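You operate a simulated robot arm through the tools that you are given. There is no shell and no other tool. Be economical: measure what you need, move in short steps, check, and stop when the job is done.

You are at the controls of a simulated robot arm. One attempt, no reset.

## Task
Fetch the roller shell three and set it in the tray one.

The check looks at the end state, three seconds after you hand in, the way a careful person would. Anything else that was tipped, shoved, dropped, spilled or broken makes it a failure.

## Robot
A 6-joint arm with a two-finger parallel gripper, fixed in place. Base frame: the origin is at the foot of the arm, x ahead of it, y to its left, z up; the work surface is at about z = 880. Lengths are in mm, angles in degrees, forces in N, time in s.
With the tool pointing down near the work surface it reaches from about 260 to 660 mm from the base axis. Its first joint turns from -66.0 to 66.0 degrees. Payload 2.9 kg.
The TCP is the grasp point between the finger pads, 30 mm short of the fingertips. In the tool frame z runs along the fingers and y along their closing line. The gripper opens to 110 mm. The fingers are 20 mm wide and 10 mm thick; the gripper's body (48 by 112 mm) begins 55 mm behind the TCP.
Orientation is told as [roll, pitch, yaw] about the base's x, y, z axes, in that order, counted from this pose: with the fingers straight down and closing along the base's y, the tool's x points along the base's -x, its y along +y and its z along -z.

## Interface
- The arm moves only by the tool drive_tool. Its argument "series" is a list of rows, each a list of 5 numbers: the shift along the tool's x, y, z in units of 150 mm (1.0 is 150 mm), then the turn about the tool's z in units of 120 degrees (1.0 is 120 degrees), then the finger opening in mm, from 0 to 110. In form: [[dx, dy, dz, twist, fingers], ...]. A call has 1 to 8 rows; each row is the pose to reach, as a shift and turn from the pose commanded when the call began, along the tool's axes at that moment. A call with a number of a shift or a turn outside -1 to 1 is refused whole. A row lasts 0.2 s, in which the tool goes at most 50 mm and 8.6 degrees; a call with a longer step from one row to the next is refused whole, and so is a gripper value outside its range. Where a pose cannot be reached the arm comes as near as it can. A force on the tool above 40 N (or 10 N above the force at the start of the call, whichever is more), or a blocked arm, ends the call early, and 0.2 s more pass. The fingers move at their own pace (about 108 mm/s each) and stop on an object; they squeeze with about 31 N. The grip force told is the motor's: it shows also when the fingers shut on nothing. Time passes only in rows, and 0.2 s behind the last, so rows that repeat a pose let the fingers close. The reply holds the time, the measured pose of the TCP, the force on the tool along the base axes, the opening and the grip force, in the units named above and with some noise, and new pictures: "show" is both (left out), scene, wrist or none.
- Cameras (640 x 400 px; columns grow to the right, rows downward): "scene" is fixed at [85.9, 446.2, 1374.7]; the picture's right is [-0.63, -0.78, 0.00], its down [-0.50, 0.41, -0.76] and it looks along [0.59, -0.48, -0.65] (base axes); focal length 346 px, centre (320, 200). "wrist" rides on the gripper at [72, 17, -103] in the tool frame; the picture's right is [-0.23, 0.97, 0.00], its down [-0.76, -0.18, -0.62] and it looks along [-0.61, -0.14, 0.78] (tool axes); focal length 222 px, centre (320, 200). There is no depth. A picture from a camera that has moved, and an enlarged one, comes with that camera's place and axes in the base frame and with its lens.
- inspect(camera, box): a new picture of the part [left, top, right, bottom] of that camera's present view, enlarged. The clock stands still meanwhile.
- close_job(): hands the job in; it is judged then, once.

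Work in short steps. Places have to be worked out from the pictures, the camera data and where the tool is seen: move nearer, look again, correct. Check each grasp and each placing, and mend what went wrong. You have 90 turns and 170 pictures in all, those below and enlarged ones among them. Open the gripper and draw the arm clear of the work before you hand the job in, unless the task says otherwise; then end with one line.

The tools are called by a JSON object that holds its "op" and its "data". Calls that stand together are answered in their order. drive_tool: Moves the arm, as the interface text tells. Its arguments: {"type":"object","properties":{"series":{"type":"array","items":{"type":"array","items":{"type":"number"}}},"show":{"type":"string","enum":["both","scene","wrist","none"]}},"required":["series"]} The other tools are called the same way: inspect (camera, box) takes an enlarged picture of a part of a camera's view; close_job () hands the job in.

At the start:

```text
t: 0.0
position: [342.0, 153.6, 1145.2]
ee_rot: [-0.1, 0.1, 0.0]
force: [-0.3, 0.2, 0.0]
width: 110.4
finger_force: 0.1
```

scene: 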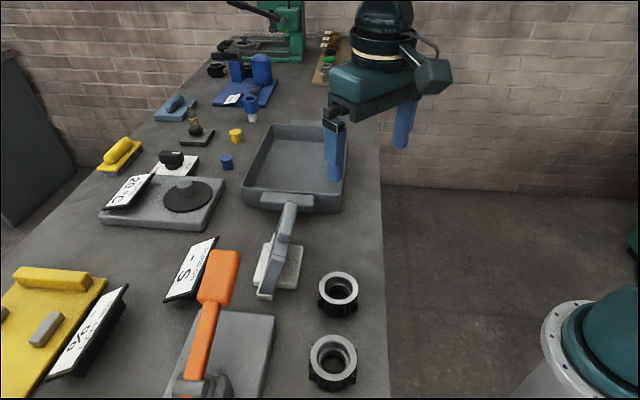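
wrist: 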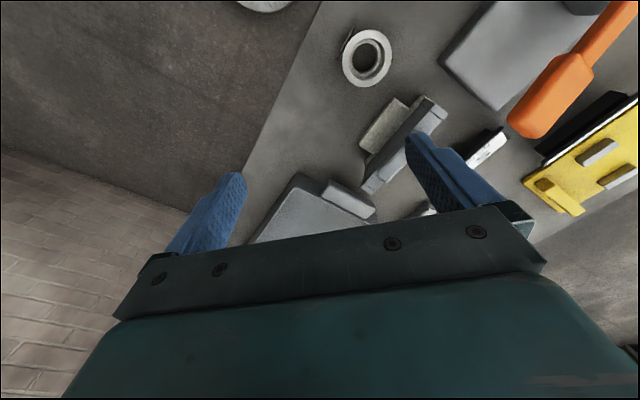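

The scene shows several labelled things; I enlarge the view to find the roller shell and the trays.

{"op": "inspect", "data": {"camera": "scene", "box": [80, 100, 400, 300]}}

{"op": "inspect", "data": {"camera": "scene", "box": [0, 220, 288, 400]}}

{"op": "inspect", "data": {"camera": "scene", "box": [180, 0, 372, 120]}}

{"op": "inspect", "data": {"camera": "scene", "box": [160, 250, 400, 400]}}

```text
2.00 times, centred on (240, 200) of scene
camera zoom: at [85.9, 446.2, 1374.7], right [-0.63, -0.78, 0.0], down [-0.5, 0.41, -0.76], along [0.59, -0.48, -0.65], focal length 691 px, centre (480, 200)
```

zoom: 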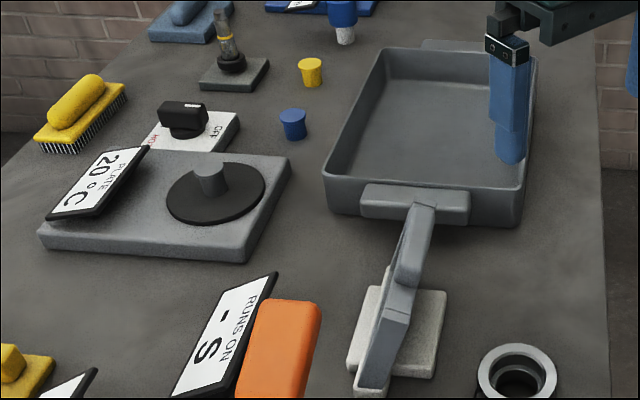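

```text
2.22 times, centred on (144, 310) of scene
camera zoom: at [85.9, 446.2, 1374.7], right [-0.63, -0.78, 0.0], down [-0.5, 0.41, -0.76], along [0.59, -0.48, -0.65], focal length 768 px, centre (711, -44)
```

zoom: 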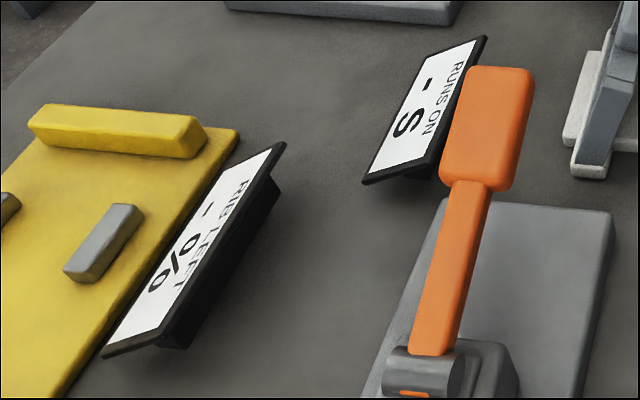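

```text
3.33 times, centred on (276, 60) of scene
camera zoom: at [85.9, 446.2, 1374.7], right [-0.63, -0.78, 0.0], down [-0.5, 0.41, -0.76], along [0.59, -0.48, -0.65], focal length 1152 px, centre (467, 667)
```

zoom: 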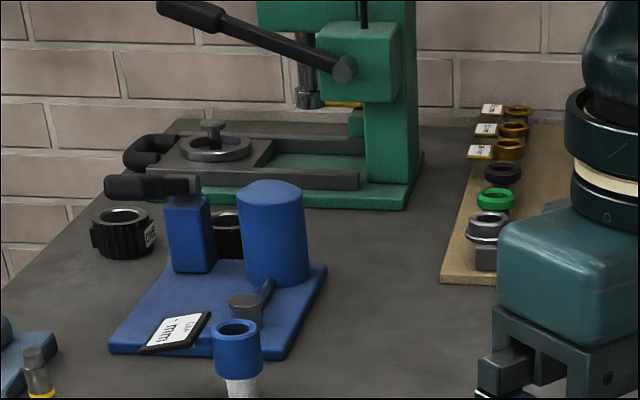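

```text
2.67 times, centred on (280, 325) of scene
camera zoom: at [85.9, 446.2, 1374.7], right [-0.63, -0.78, 0.0], down [-0.5, 0.41, -0.76], along [0.59, -0.48, -0.65], focal length 921 px, centre (427, -133)
```

zoom: 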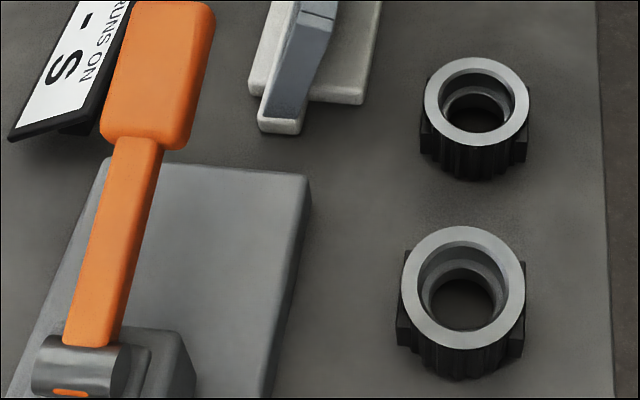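

Ribbed black shells: two near, one or two far with a label. I zoom more on them.

{"op": "inspect", "data": {"camera": "scene", "box": [200, 50, 264, 90]}}

{"op": "inspect", "data": {"camera": "wrist", "box": [320, 10, 416, 70]}}

{"op": "inspect", "data": {"camera": "scene", "box": [310, 20, 358, 90]}}

{"op": "inspect", "data": {"camera": "wrist", "box": [240, 80, 480, 230]}}

```text
10.00 times, centred on (232, 70) of scene
camera zoom: at [85.9, 446.2, 1374.7], right [-0.63, -0.78, 0.0], down [-0.5, 0.41, -0.76], along [0.59, -0.48, -0.65], focal length 3455 px, centre (1200, 1500)
```

zoom: 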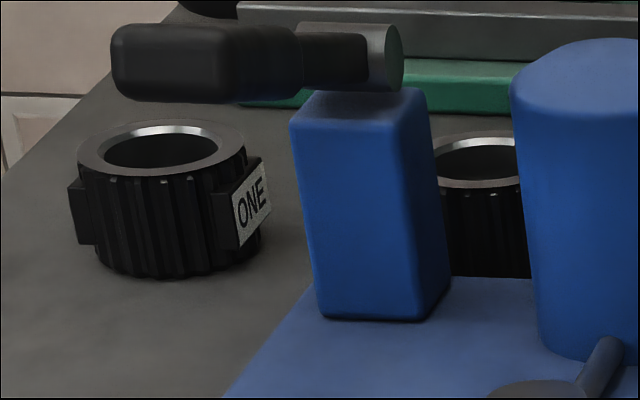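

```text
6.67 times, centred on (368, 40) of wrist
camera zoom: at [269.7, 170.1, 1247.6], right [0.23, 0.97, 0.0], down [0.76, -0.18, 0.62], along [0.61, -0.14, -0.78], focal length 1481 px, centre (0, 1267)
```

zoom: 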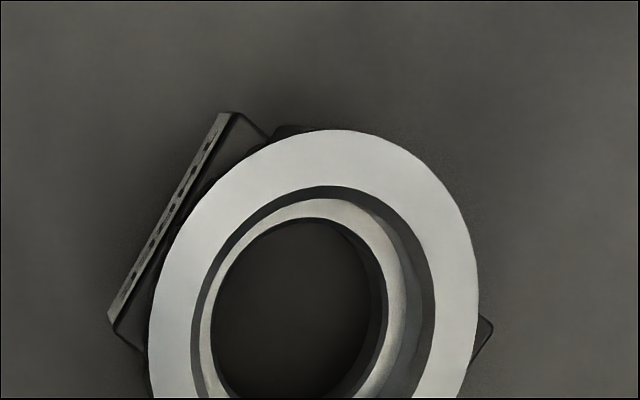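

```text
5.71 times, centred on (334, 55) of scene
camera zoom: at [85.9, 446.2, 1374.7], right [-0.63, -0.78, 0.0], down [-0.5, 0.41, -0.76], along [0.59, -0.48, -0.65], focal length 1974 px, centre (240, 1029)
```

zoom: 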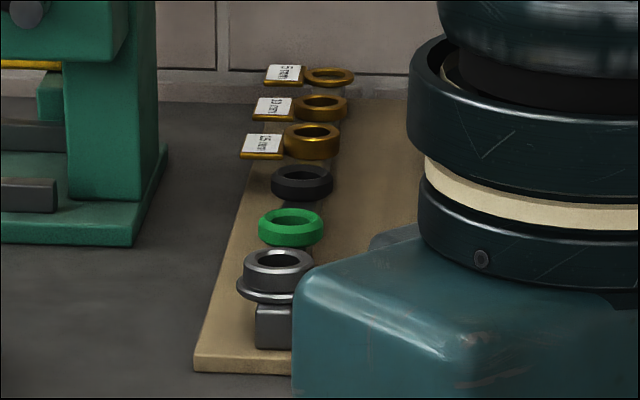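

```text
2.67 times, centred on (360, 155) of wrist
camera zoom: at [269.7, 170.1, 1247.6], right [0.23, 0.97, 0.0], down [0.76, -0.18, 0.62], along [0.61, -0.14, -0.78], focal length 592 px, centre (213, 320)
```

zoom: 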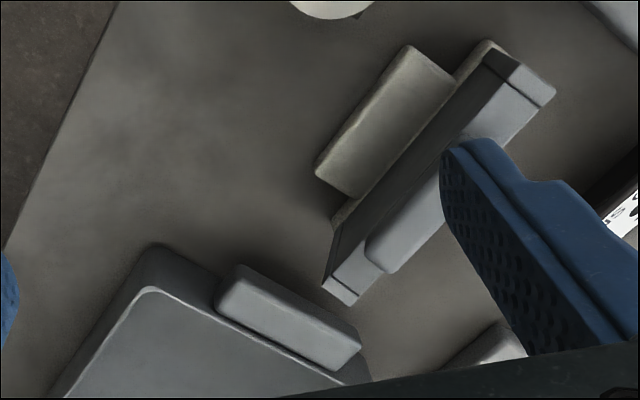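

Shell ONE is far out of reach. The two near shells sit at about A (318,221) and B (245,294), tops near z 915. A's label appears to face the base (−x,−y). I swing the wrist camera to look at it from there.

{"op": "drive_tool", "data": {"series": [[0.09, -0.02, 0.16, -0.065, 110], [0.18, -0.04, 0.33, -0.13, 110], [0.28, -0.07, 0.5, -0.195, 110], [0.37, -0.09, 0.67, -0.26, 110], [0.46, -0.11, 0.83, -0.325, 110], [0.553, -0.133, 1.0, -0.388, 110], [0.553, -0.133, 1.0, -0.388, 110]]}}

```text
t: 1.6
position: [258.7, 132.7, 995.9]
ee_rot: [0.0, 0.0, 46.7]
force: [-0.6, 0.1, -0.3]
width: 110.2
finger_force: 0.1
camera wrist: at [197.1, 91.9, 1098.7], right [-0.55, 0.83, 0.0], down [0.65, 0.43, 0.62], along [0.52, 0.34, -0.78], focal length 222 px, centre (320, 200)
```

scene: 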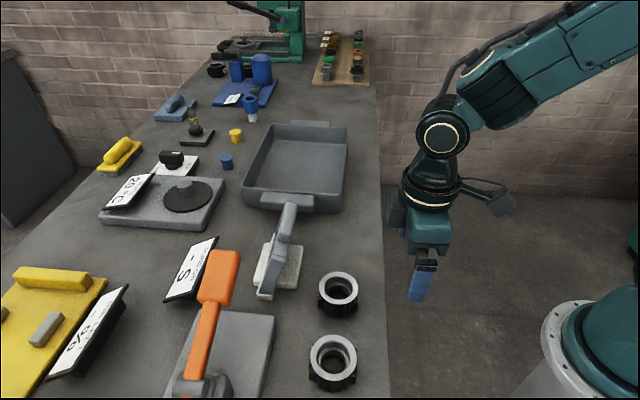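
wrist: 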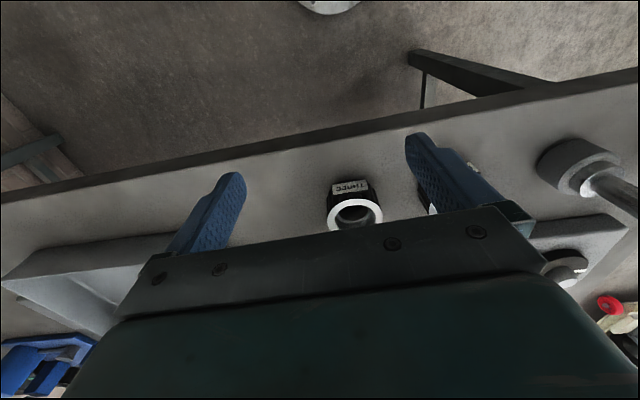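

The label is in view; I enlarge it and B's place.

{"op": "inspect", "data": {"camera": "wrist", "box": [300, 160, 412, 230]}}

{"op": "inspect", "data": {"camera": "wrist", "box": [400, 120, 500, 220]}}

{"op": "inspect", "data": {"camera": "scene", "box": [230, 110, 370, 220]}}

{"op": "inspect", "data": {"camera": "scene", "box": [290, 260, 386, 400]}}

```text
5.71 times, centred on (356, 195) of wrist
camera zoom: at [197.1, 91.9, 1098.7], right [-0.55, 0.83, 0.0], down [0.65, 0.43, 0.62], along [0.52, 0.34, -0.78], focal length 1269 px, centre (114, 229)
```

zoom: 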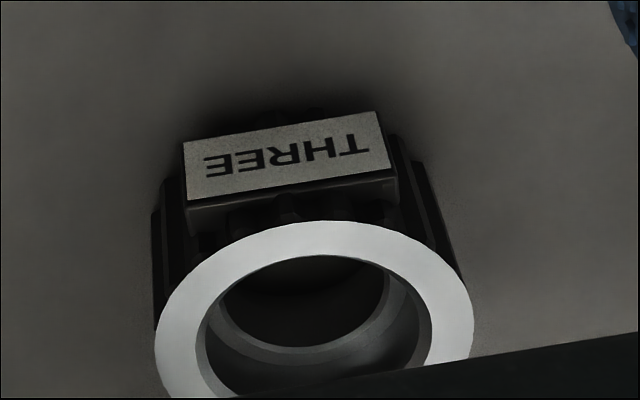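

```text
4.00 times, centred on (450, 170) of wrist
camera zoom: at [197.1, 91.9, 1098.7], right [-0.55, 0.83, 0.0], down [0.65, 0.43, 0.62], along [0.52, 0.34, -0.78], focal length 888 px, centre (-200, 320)
```

zoom: 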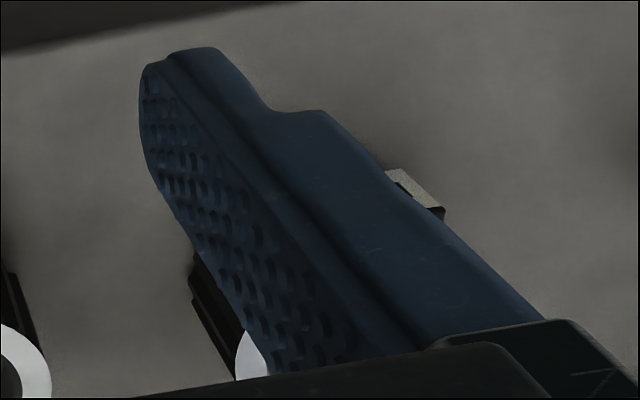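

```text
3.64 times, centred on (300, 165) of scene
camera zoom: at [85.9, 446.2, 1374.7], right [-0.63, -0.78, 0.0], down [-0.5, 0.41, -0.76], along [0.59, -0.48, -0.65], focal length 1256 px, centre (393, 327)
```

zoom: 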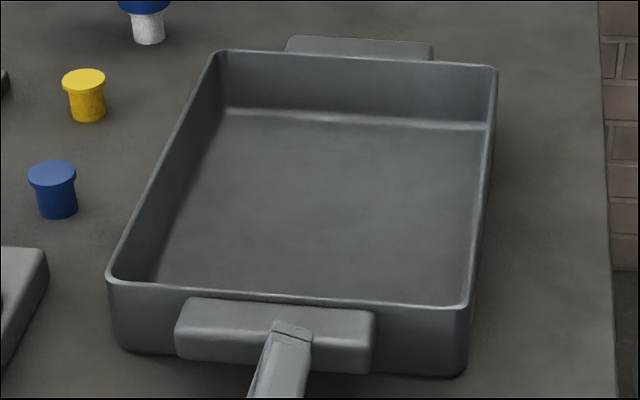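

```text
2.86 times, centred on (338, 330) of scene
camera zoom: at [85.9, 446.2, 1374.7], right [-0.63, -0.78, 0.0], down [-0.5, 0.41, -0.76], along [0.59, -0.48, -0.65], focal length 987 px, centre (269, -171)
```

zoom: 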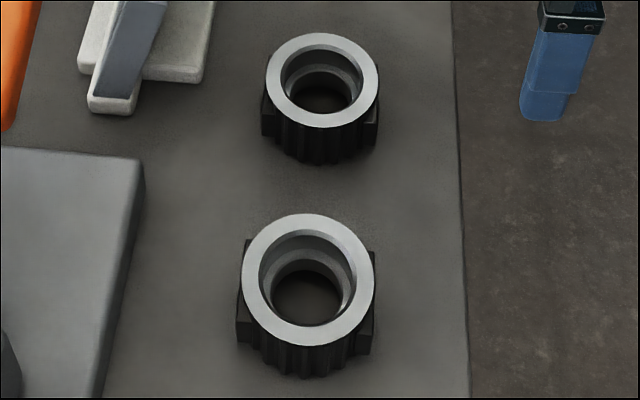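

The shell at A reads THREE, and the only tray in sight is the grey one (near corner about (476,75), walls to about z 932). I go over A and turn so that the fingers close along the two flat lugs, away from B.

{"op": "drive_tool", "data": {"series": [[-0.1, 0.015, -0.05, 0.07, 110], [-0.2, 0.03, -0.1, 0.14, 110], [-0.3, 0.045, -0.15, 0.21, 110], [-0.4, 0.06, -0.2, 0.28, 110], [-0.5, 0.08, -0.2, 0.35, 110], [-0.6, 0.1, -0.2, 0.42, 110], [-0.678, 0.117, -0.2, 0.49, 110], [-0.678, 0.117, -0.2, 0.56, 110]], "show": "none"}}

{"op": "drive_tool", "data": {"series": [[0, 0, 0, 0.07, 110], [0, 0, 0, 0.14, 110], [0, 0, 0, 0.191, 110], [0, 0, 0, 0.191, 110]]}}

```text
t: 3.4
position: [315.8, 219.8, 1025.0]
ee_rot: [0.0, 0.1, -20.9]
force: [0.6, -0.4, 0.3]
width: 110.1
finger_force: 0.1
```

```text
t: 4.4
position: [315.8, 219.1, 1024.4]
ee_rot: [0.0, -0.1, -43.5]
force: [-0.1, 0.4, -0.9]
width: 110.3
finger_force: 0.0
camera wrist: at [275.7, 281.2, 1127.7], right [0.84, 0.55, 0.0], down [0.43, -0.65, 0.62], along [0.34, -0.52, -0.78], focal length 222 px, centre (320, 200)
```

scene: 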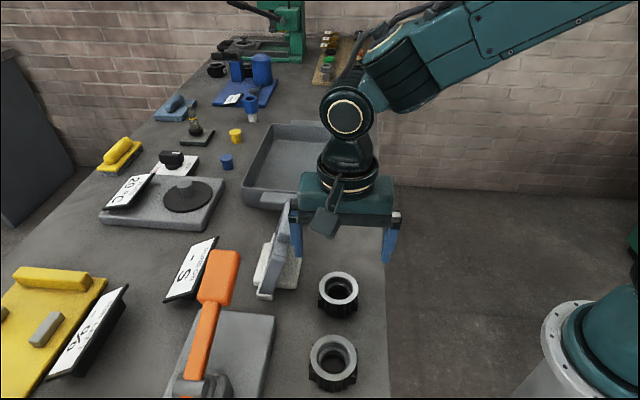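
wrist: 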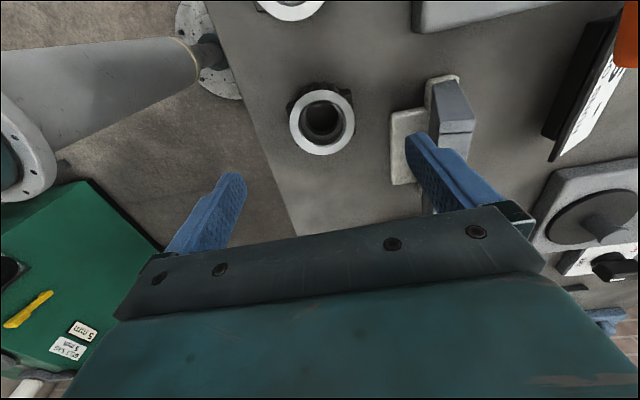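

Shell THREE is at about (317,221); I check the lug direction and the gap to the block on the right before descending.

{"op": "inspect", "data": {"camera": "wrist", "box": [272, 70, 432, 170]}}

```text
4.00 times, centred on (352, 120) of wrist
camera zoom: at [275.7, 281.2, 1127.7], right [0.84, 0.55, 0.0], down [0.43, -0.65, 0.62], along [0.34, -0.52, -0.78], focal length 888 px, centre (192, 520)
```

zoom: 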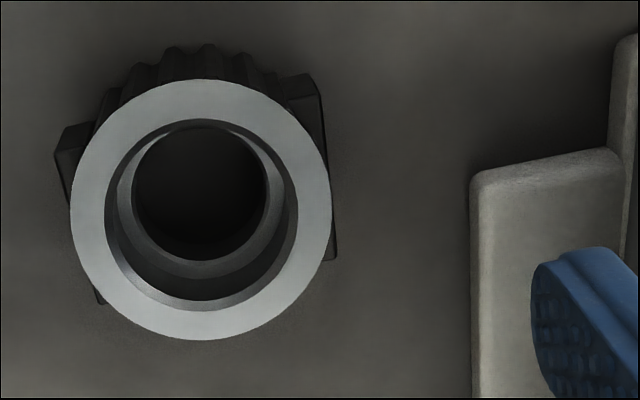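

Lug faces lie about 32 mm either side along 45°, matching the finger line, with the block edge about 67 mm out. I narrow to 94 mm and descend partway, then look.

{"op": "drive_tool", "data": {"series": [[0, 0.013, 0.1, 0, 94], [0, 0.013, 0.25, 0, 94], [0, 0.013, 0.4, 0, 94], [0, 0.013, 0.5, 0, 94]]}}

```text
t: 5.4
position: [316.3, 221.2, 949.5]
ee_rot: [0.1, 0.0, -43.5]
force: [0.2, 0.2, -0.4]
width: 93.9
finger_force: 0.0
camera wrist: at [276.0, 282.5, 1052.6], right [0.84, 0.55, 0.0], down [0.43, -0.65, 0.62], along [0.34, -0.52, -0.78], focal length 222 px, centre (320, 200)
```

scene: 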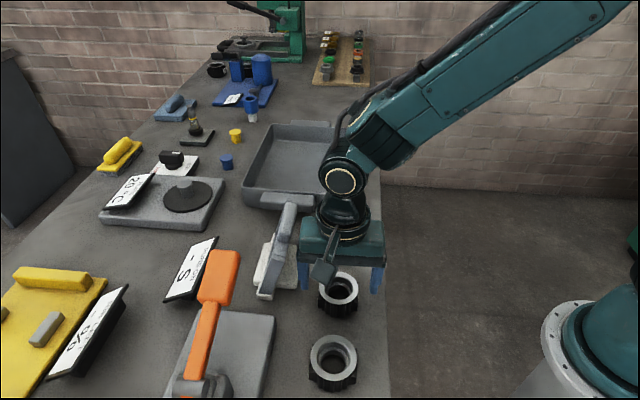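
wrist: 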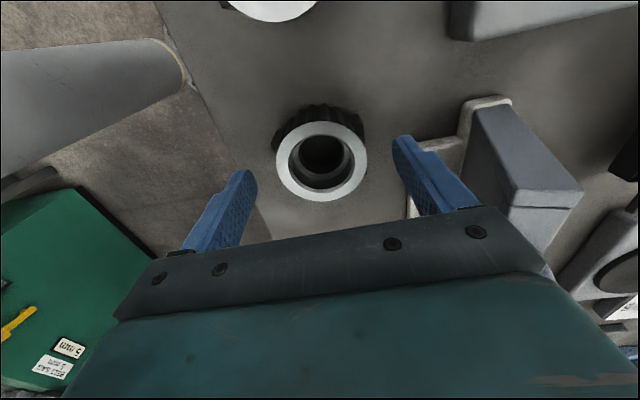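

Shell is centred between the fingers and the standing handle beside is ~25 mm clear of the gripper body. I descend to z≈914 and close.

{"op": "drive_tool", "data": {"series": [[0, 0, 0.12, 0, 94], [0, 0, 0.23, 0, 94], [0, 0, 0.235, 0, 94], [0, 0, 0.235, 0, 60], [0, 0, 0.235, 0, 40], [0, 0, 0.235, 0, 40], [0, 0, 0.235, 0, 40]]}}

```text
t: 7.0
position: [316.3, 220.1, 914.5]
ee_rot: [0.0, 0.0, -43.6]
force: [0.5, 0.6, 0.0]
width: 61.2
finger_force: 31.6
camera wrist: at [276.6, 282.4, 1016.8], right [0.84, 0.55, 0.0], down [0.43, -0.65, 0.62], along [0.34, -0.52, -0.78], focal length 222 px, centre (320, 200)
```

scene: 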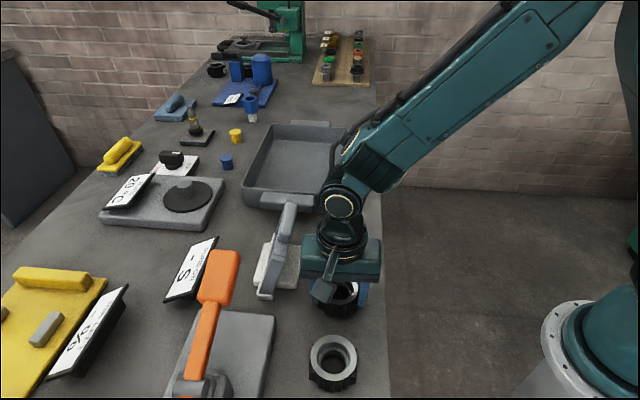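
wrist: 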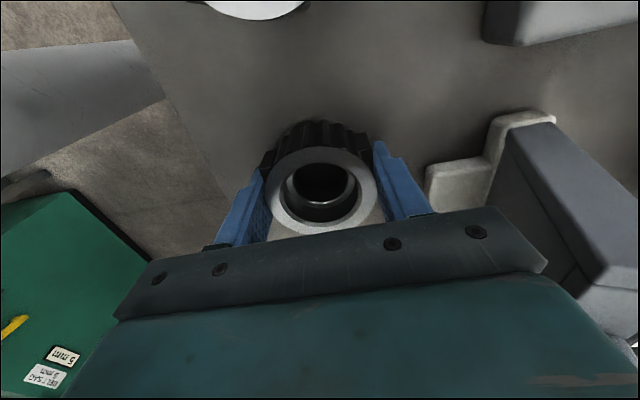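

Held at 61 mm with full grip. I lift straight up.

{"op": "drive_tool", "data": {"series": [[0, 0, -0.08, 0, 40], [0, 0, -0.25, 0, 40], [0, 0, -0.45, 0, 40], [0, 0, -0.65, 0, 40], [0, 0, -0.85, 0, 40], [0, 0, -1.0, 0, 40], [0, 0, -1.0, 0, 40]]}}

```text
t: 8.6
position: [318.4, 220.3, 1065.6]
ee_rot: [-0.1, -0.1, -43.6]
force: [0.7, -0.3, -4.8]
width: 61.6
finger_force: 30.6
camera wrist: at [278.0, 282.7, 1168.2], right [0.84, 0.55, 0.0], down [0.43, -0.65, 0.62], along [0.34, -0.52, -0.78], focal length 222 px, centre (320, 200)
```

scene: 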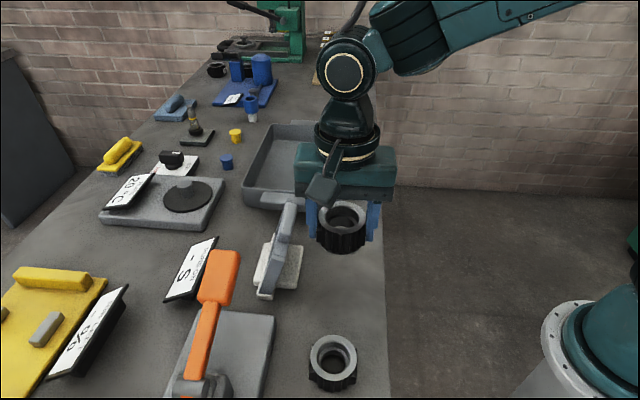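
wrist: 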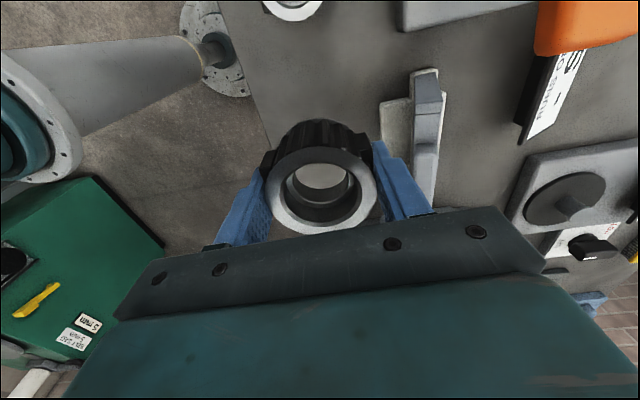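

Held firmly and level. I carry it halfway to the tray at a safe height, and look.

{"op": "drive_tool", "data": {"series": [[-0.1, 0.0, -0.07, 0, 40], [-0.3, 0.03, -0.14, 0, 40], [-0.55, 0.1, -0.2, 0, 40], [-0.8, 0.18, -0.2, 0, 40], [-0.95, 0.24, -0.2, 0, 40], [-0.95, 0.24, -0.2, 0, 40]]}}

```text
t: 10.0
position: [444.0, 149.4, 1092.8]
ee_rot: [0.1, -0.1, -43.5]
force: [-0.3, -0.9, -4.5]
width: 61.7
finger_force: 30.9
camera wrist: at [404.8, 210.7, 1196.5], right [0.84, 0.55, 0.0], down [0.43, -0.65, 0.62], along [0.34, -0.52, -0.78], focal length 222 px, centre (320, 200)
```

scene: 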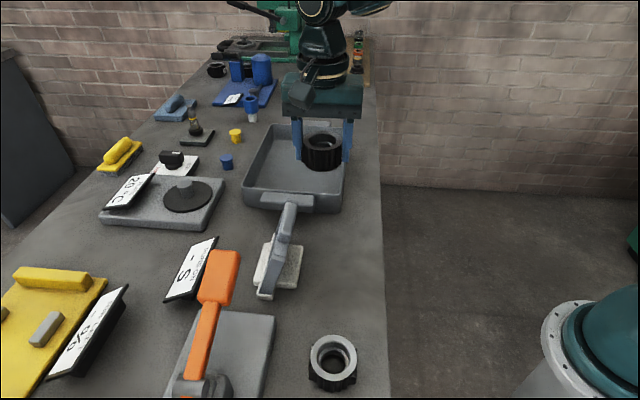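
wrist: 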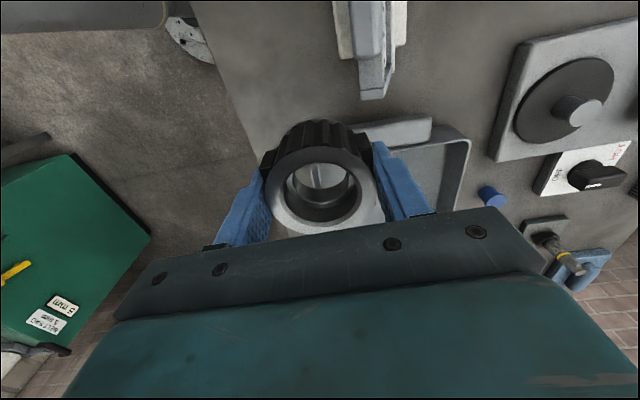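

The tray's near-left corner computes to (624,217), matching the scene estimate. I move over (587,88), well inside the near half.

{"op": "drive_tool", "data": {"series": [[-0.1, 0.04, 0, 0, 40], [-0.32, 0.12, 0, 0, 40], [-0.57, 0.21, 0, 0, 40], [-0.8, 0.3, 0, 0, 40], [-0.97, 0.363, 0, 0, 40], [-0.97, 0.363, 0, 0, 40]]}}

```text
t: 11.4
position: [588.6, 87.0, 1095.7]
ee_rot: [0.0, -0.1, -43.5]
force: [0.0, 0.1, -4.3]
width: 61.5
finger_force: 31.2
camera wrist: at [548.2, 148.6, 1198.0], right [0.84, 0.55, 0.0], down [0.43, -0.65, 0.62], along [0.34, -0.52, -0.78], focal length 222 px, centre (320, 200)
```

scene: 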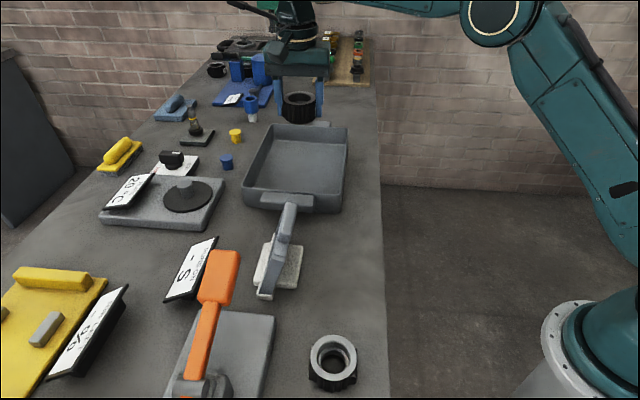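
wrist: 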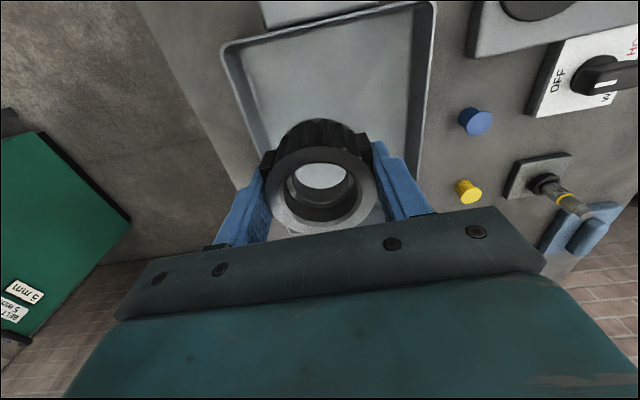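

The shell hangs over the tray with ample margin to all walls. I lower it to z≈946.

{"op": "drive_tool", "data": {"series": [[0, 0, 0.15, 0, 40], [0, 0, 0.4, 0, 40], [0, 0, 0.65, 0, 40], [0, 0, 0.85, 0, 40], [0, 0, 1.0, 0, 40], [0, 0, 1.0, 0, 40]]}}

```text
t: 12.8
position: [586.6, 89.2, 943.1]
ee_rot: [0.1, 0.0, -43.6]
force: [-0.1, 0.3, -4.4]
width: 61.4
finger_force: 30.9
camera wrist: at [547.8, 151.3, 1047.0], right [0.84, 0.55, 0.0], down [0.43, -0.65, 0.62], along [0.34, -0.52, -0.78], focal length 222 px, centre (320, 200)
```

scene: 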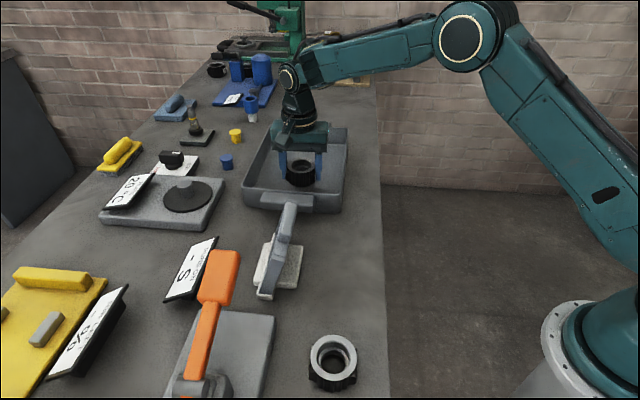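
wrist: 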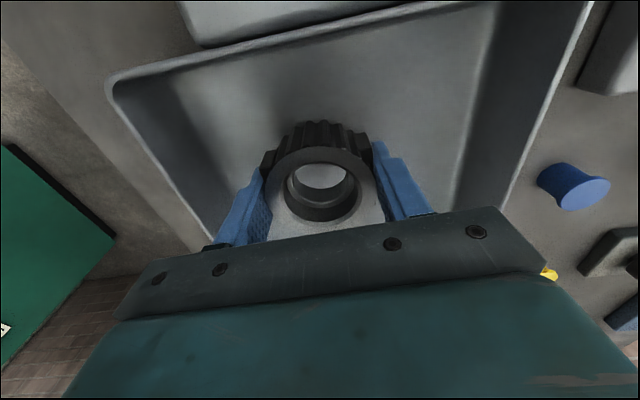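

Still level and inside the walls. I creep down in 3 mm rows, watching the force.

{"op": "drive_tool", "data": {"series": [[0, 0, 0.03, 0, 40], [0, 0, 0.06, 0, 40], [0, 0, 0.08, 0, 40], [0, 0, 0.1, 0, 40], [0, 0, 0.12, 0, 40], [0, 0, 0.135, 0, 40], [0, 0, 0.135, 0, 40]], "show": "wrist"}}

```text
t: 14.4
position: [589.0, 86.0, 924.2]
ee_rot: [-0.1, -0.1, -43.7]
force: [0.7, -0.7, -5.5]
width: 61.5
finger_force: 30.6
camera wrist: at [547.7, 149.7, 1026.9], right [0.84, 0.55, 0.0], down [0.43, -0.65, 0.62], along [0.34, -0.52, -0.78], focal length 222 px, centre (320, 200)
```

wrist: 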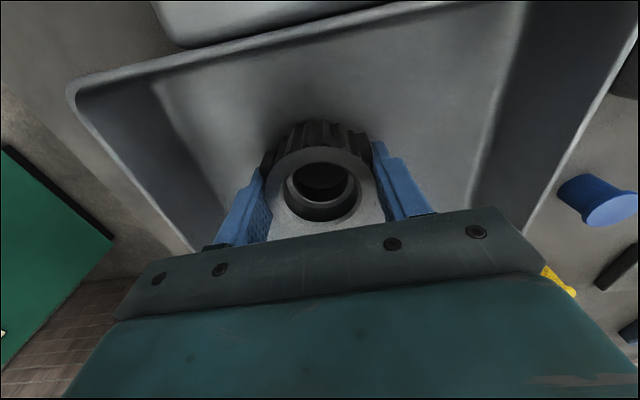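

No contact yet (weight still carried). I keep creeping.

{"op": "drive_tool", "data": {"series": [[0, 0, 0.008, 0, 40], [0, 0, 0.016, 0, 40], [0, 0, 0.022, 0, 40], [0, 0, 0.022, 0, 40]], "show": "none"}}

```text
t: 15.4
position: [586.7, 87.2, 920.4]
ee_rot: [0.0, -0.1, -43.6]
force: [0.0, 0.3, -5.3]
width: 61.6
finger_force: 30.6
```

Still hanging; a further 2 mm.

{"op": "drive_tool", "data": {"series": [[0, 0, 0.006, 0, 40], [0, 0, 0.013, 0, 40], [0, 0, 0.013, 0, 40]], "show": "none"}}

```text
t: 16.2
position: [586.3, 87.4, 918.0]
ee_rot: [0.0, 0.0, -43.6]
force: [0.3, 0.1, -5.6]
width: 61.5
finger_force: 30.9
```

Still no contact; another 2 mm.

{"op": "drive_tool", "data": {"series": [[0, 0, 0.006, 0, 40], [0, 0, 0.013, 0, 40], [0, 0, 0.013, 0, 40]], "show": "scene"}}

```text
t: 17.0
position: [587.7, 88.4, 917.4]
ee_rot: [0.2, -0.1, -43.6]
force: [-2.3, -1.4, 6.8]
width: 61.5
finger_force: 31.1
```

scene: 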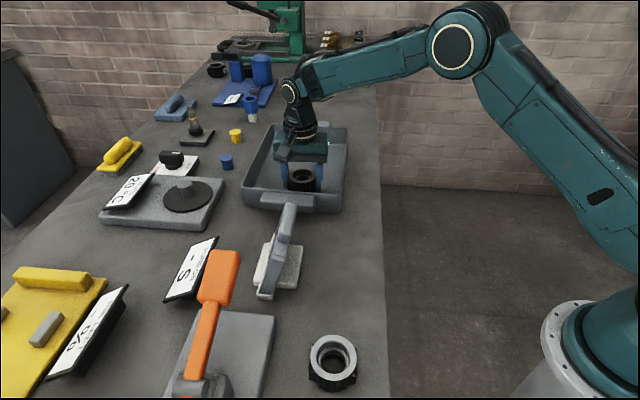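

Contact: the force turned upward. I release and let it settle.

{"op": "drive_tool", "data": {"series": [[0, 0, -0.003, 0, 64], [0, 0, -0.003, 0, 76], [0, 0, -0.003, 0, 88], [0, 0, -0.003, 0, 88], [0, 0, -0.1, 0, 88], [0, 0, -0.35, 0, 88], [0, 0, -0.65, 0, 88], [0, 0, -0.95, 0, 88]]}}

```text
t: 18.8
position: [585.6, 87.2, 1058.6]
ee_rot: [-0.1, 0.0, -43.7]
force: [0.3, -0.4, 0.1]
width: 87.9
finger_force: 0.0
camera wrist: at [545.4, 149.6, 1161.7], right [0.84, 0.55, 0.0], down [0.43, -0.65, 0.62], along [0.34, -0.52, -0.78], focal length 222 px, centre (320, 200)
```

scene: 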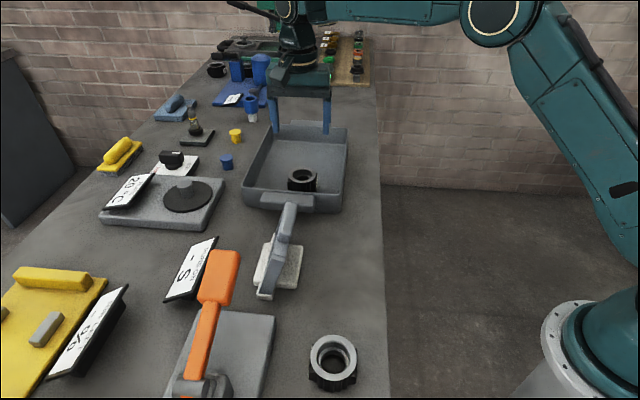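
wrist: 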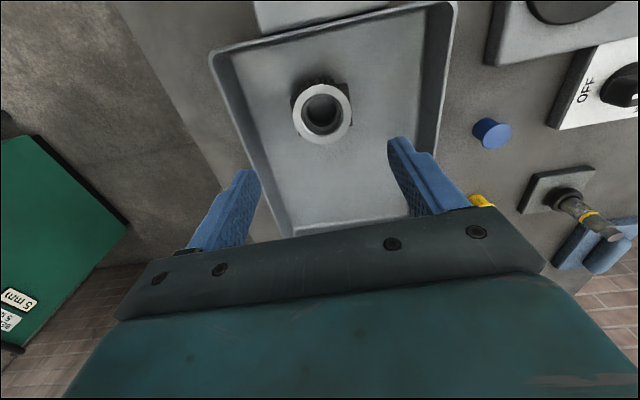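

The shell stands upright in the tray, untouched by the gripper. I raise the arm clear and check.

{"op": "drive_tool", "data": {"series": [[0, -0.1, -0.2, 0, 88], [0.1, -0.3, -0.4, 0, 88], [0.2, -0.5, -0.55, 0, 88], [0.2, -0.7, -0.6, 0, 88], [0.2, -0.7, -0.6, 0, 88]]}}

{"op": "inspect", "data": {"camera": "scene", "box": [200, 100, 400, 225]}}

```text
t: 20.0
position: [494.5, 30.9, 1148.4]
ee_rot: [-0.1, 0.0, -43.6]
force: [-0.4, 1.0, -0.4]
width: 88.3
finger_force: 0.1
camera wrist: at [453.2, 94.3, 1251.8], right [0.84, 0.55, 0.0], down [0.43, -0.65, 0.62], along [0.34, -0.52, -0.78], focal length 222 px, centre (320, 200)
```

scene: 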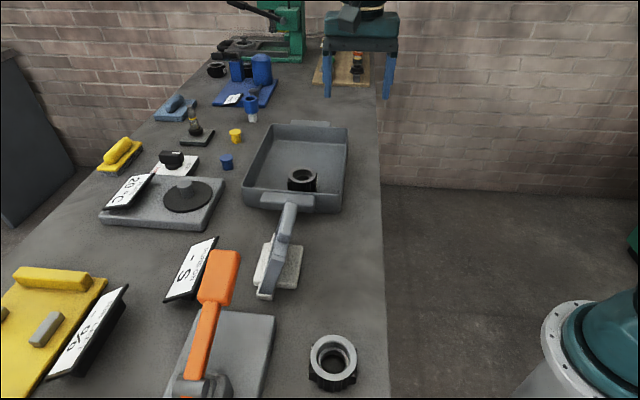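
wrist: 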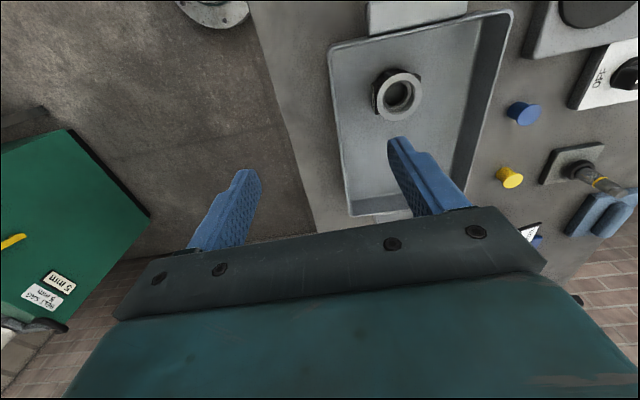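

```text
3.20 times, centred on (300, 162) of scene
camera zoom: at [85.9, 446.2, 1374.7], right [-0.63, -0.78, 0.0], down [-0.5, 0.41, -0.76], along [0.59, -0.48, -0.65], focal length 1106 px, centre (384, 320)
```

zoom: 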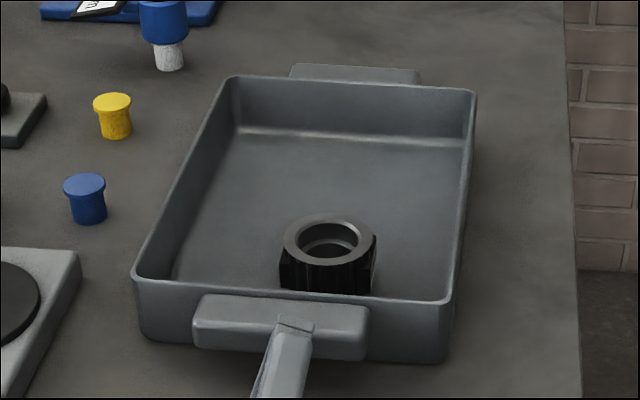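

The shell is upright in the tray, nothing else has moved, and the arm is clear with the gripper open. I hand in.

{"op": "close_job", "data": {}}

```text
The job is handed in.
```

Roller shell three is standing upright in the grey tray, the arm is clear and nothing else moved; I read the shell's THREE label, but saw no label on the tray and took it as tray one because it was the only tray in sight.
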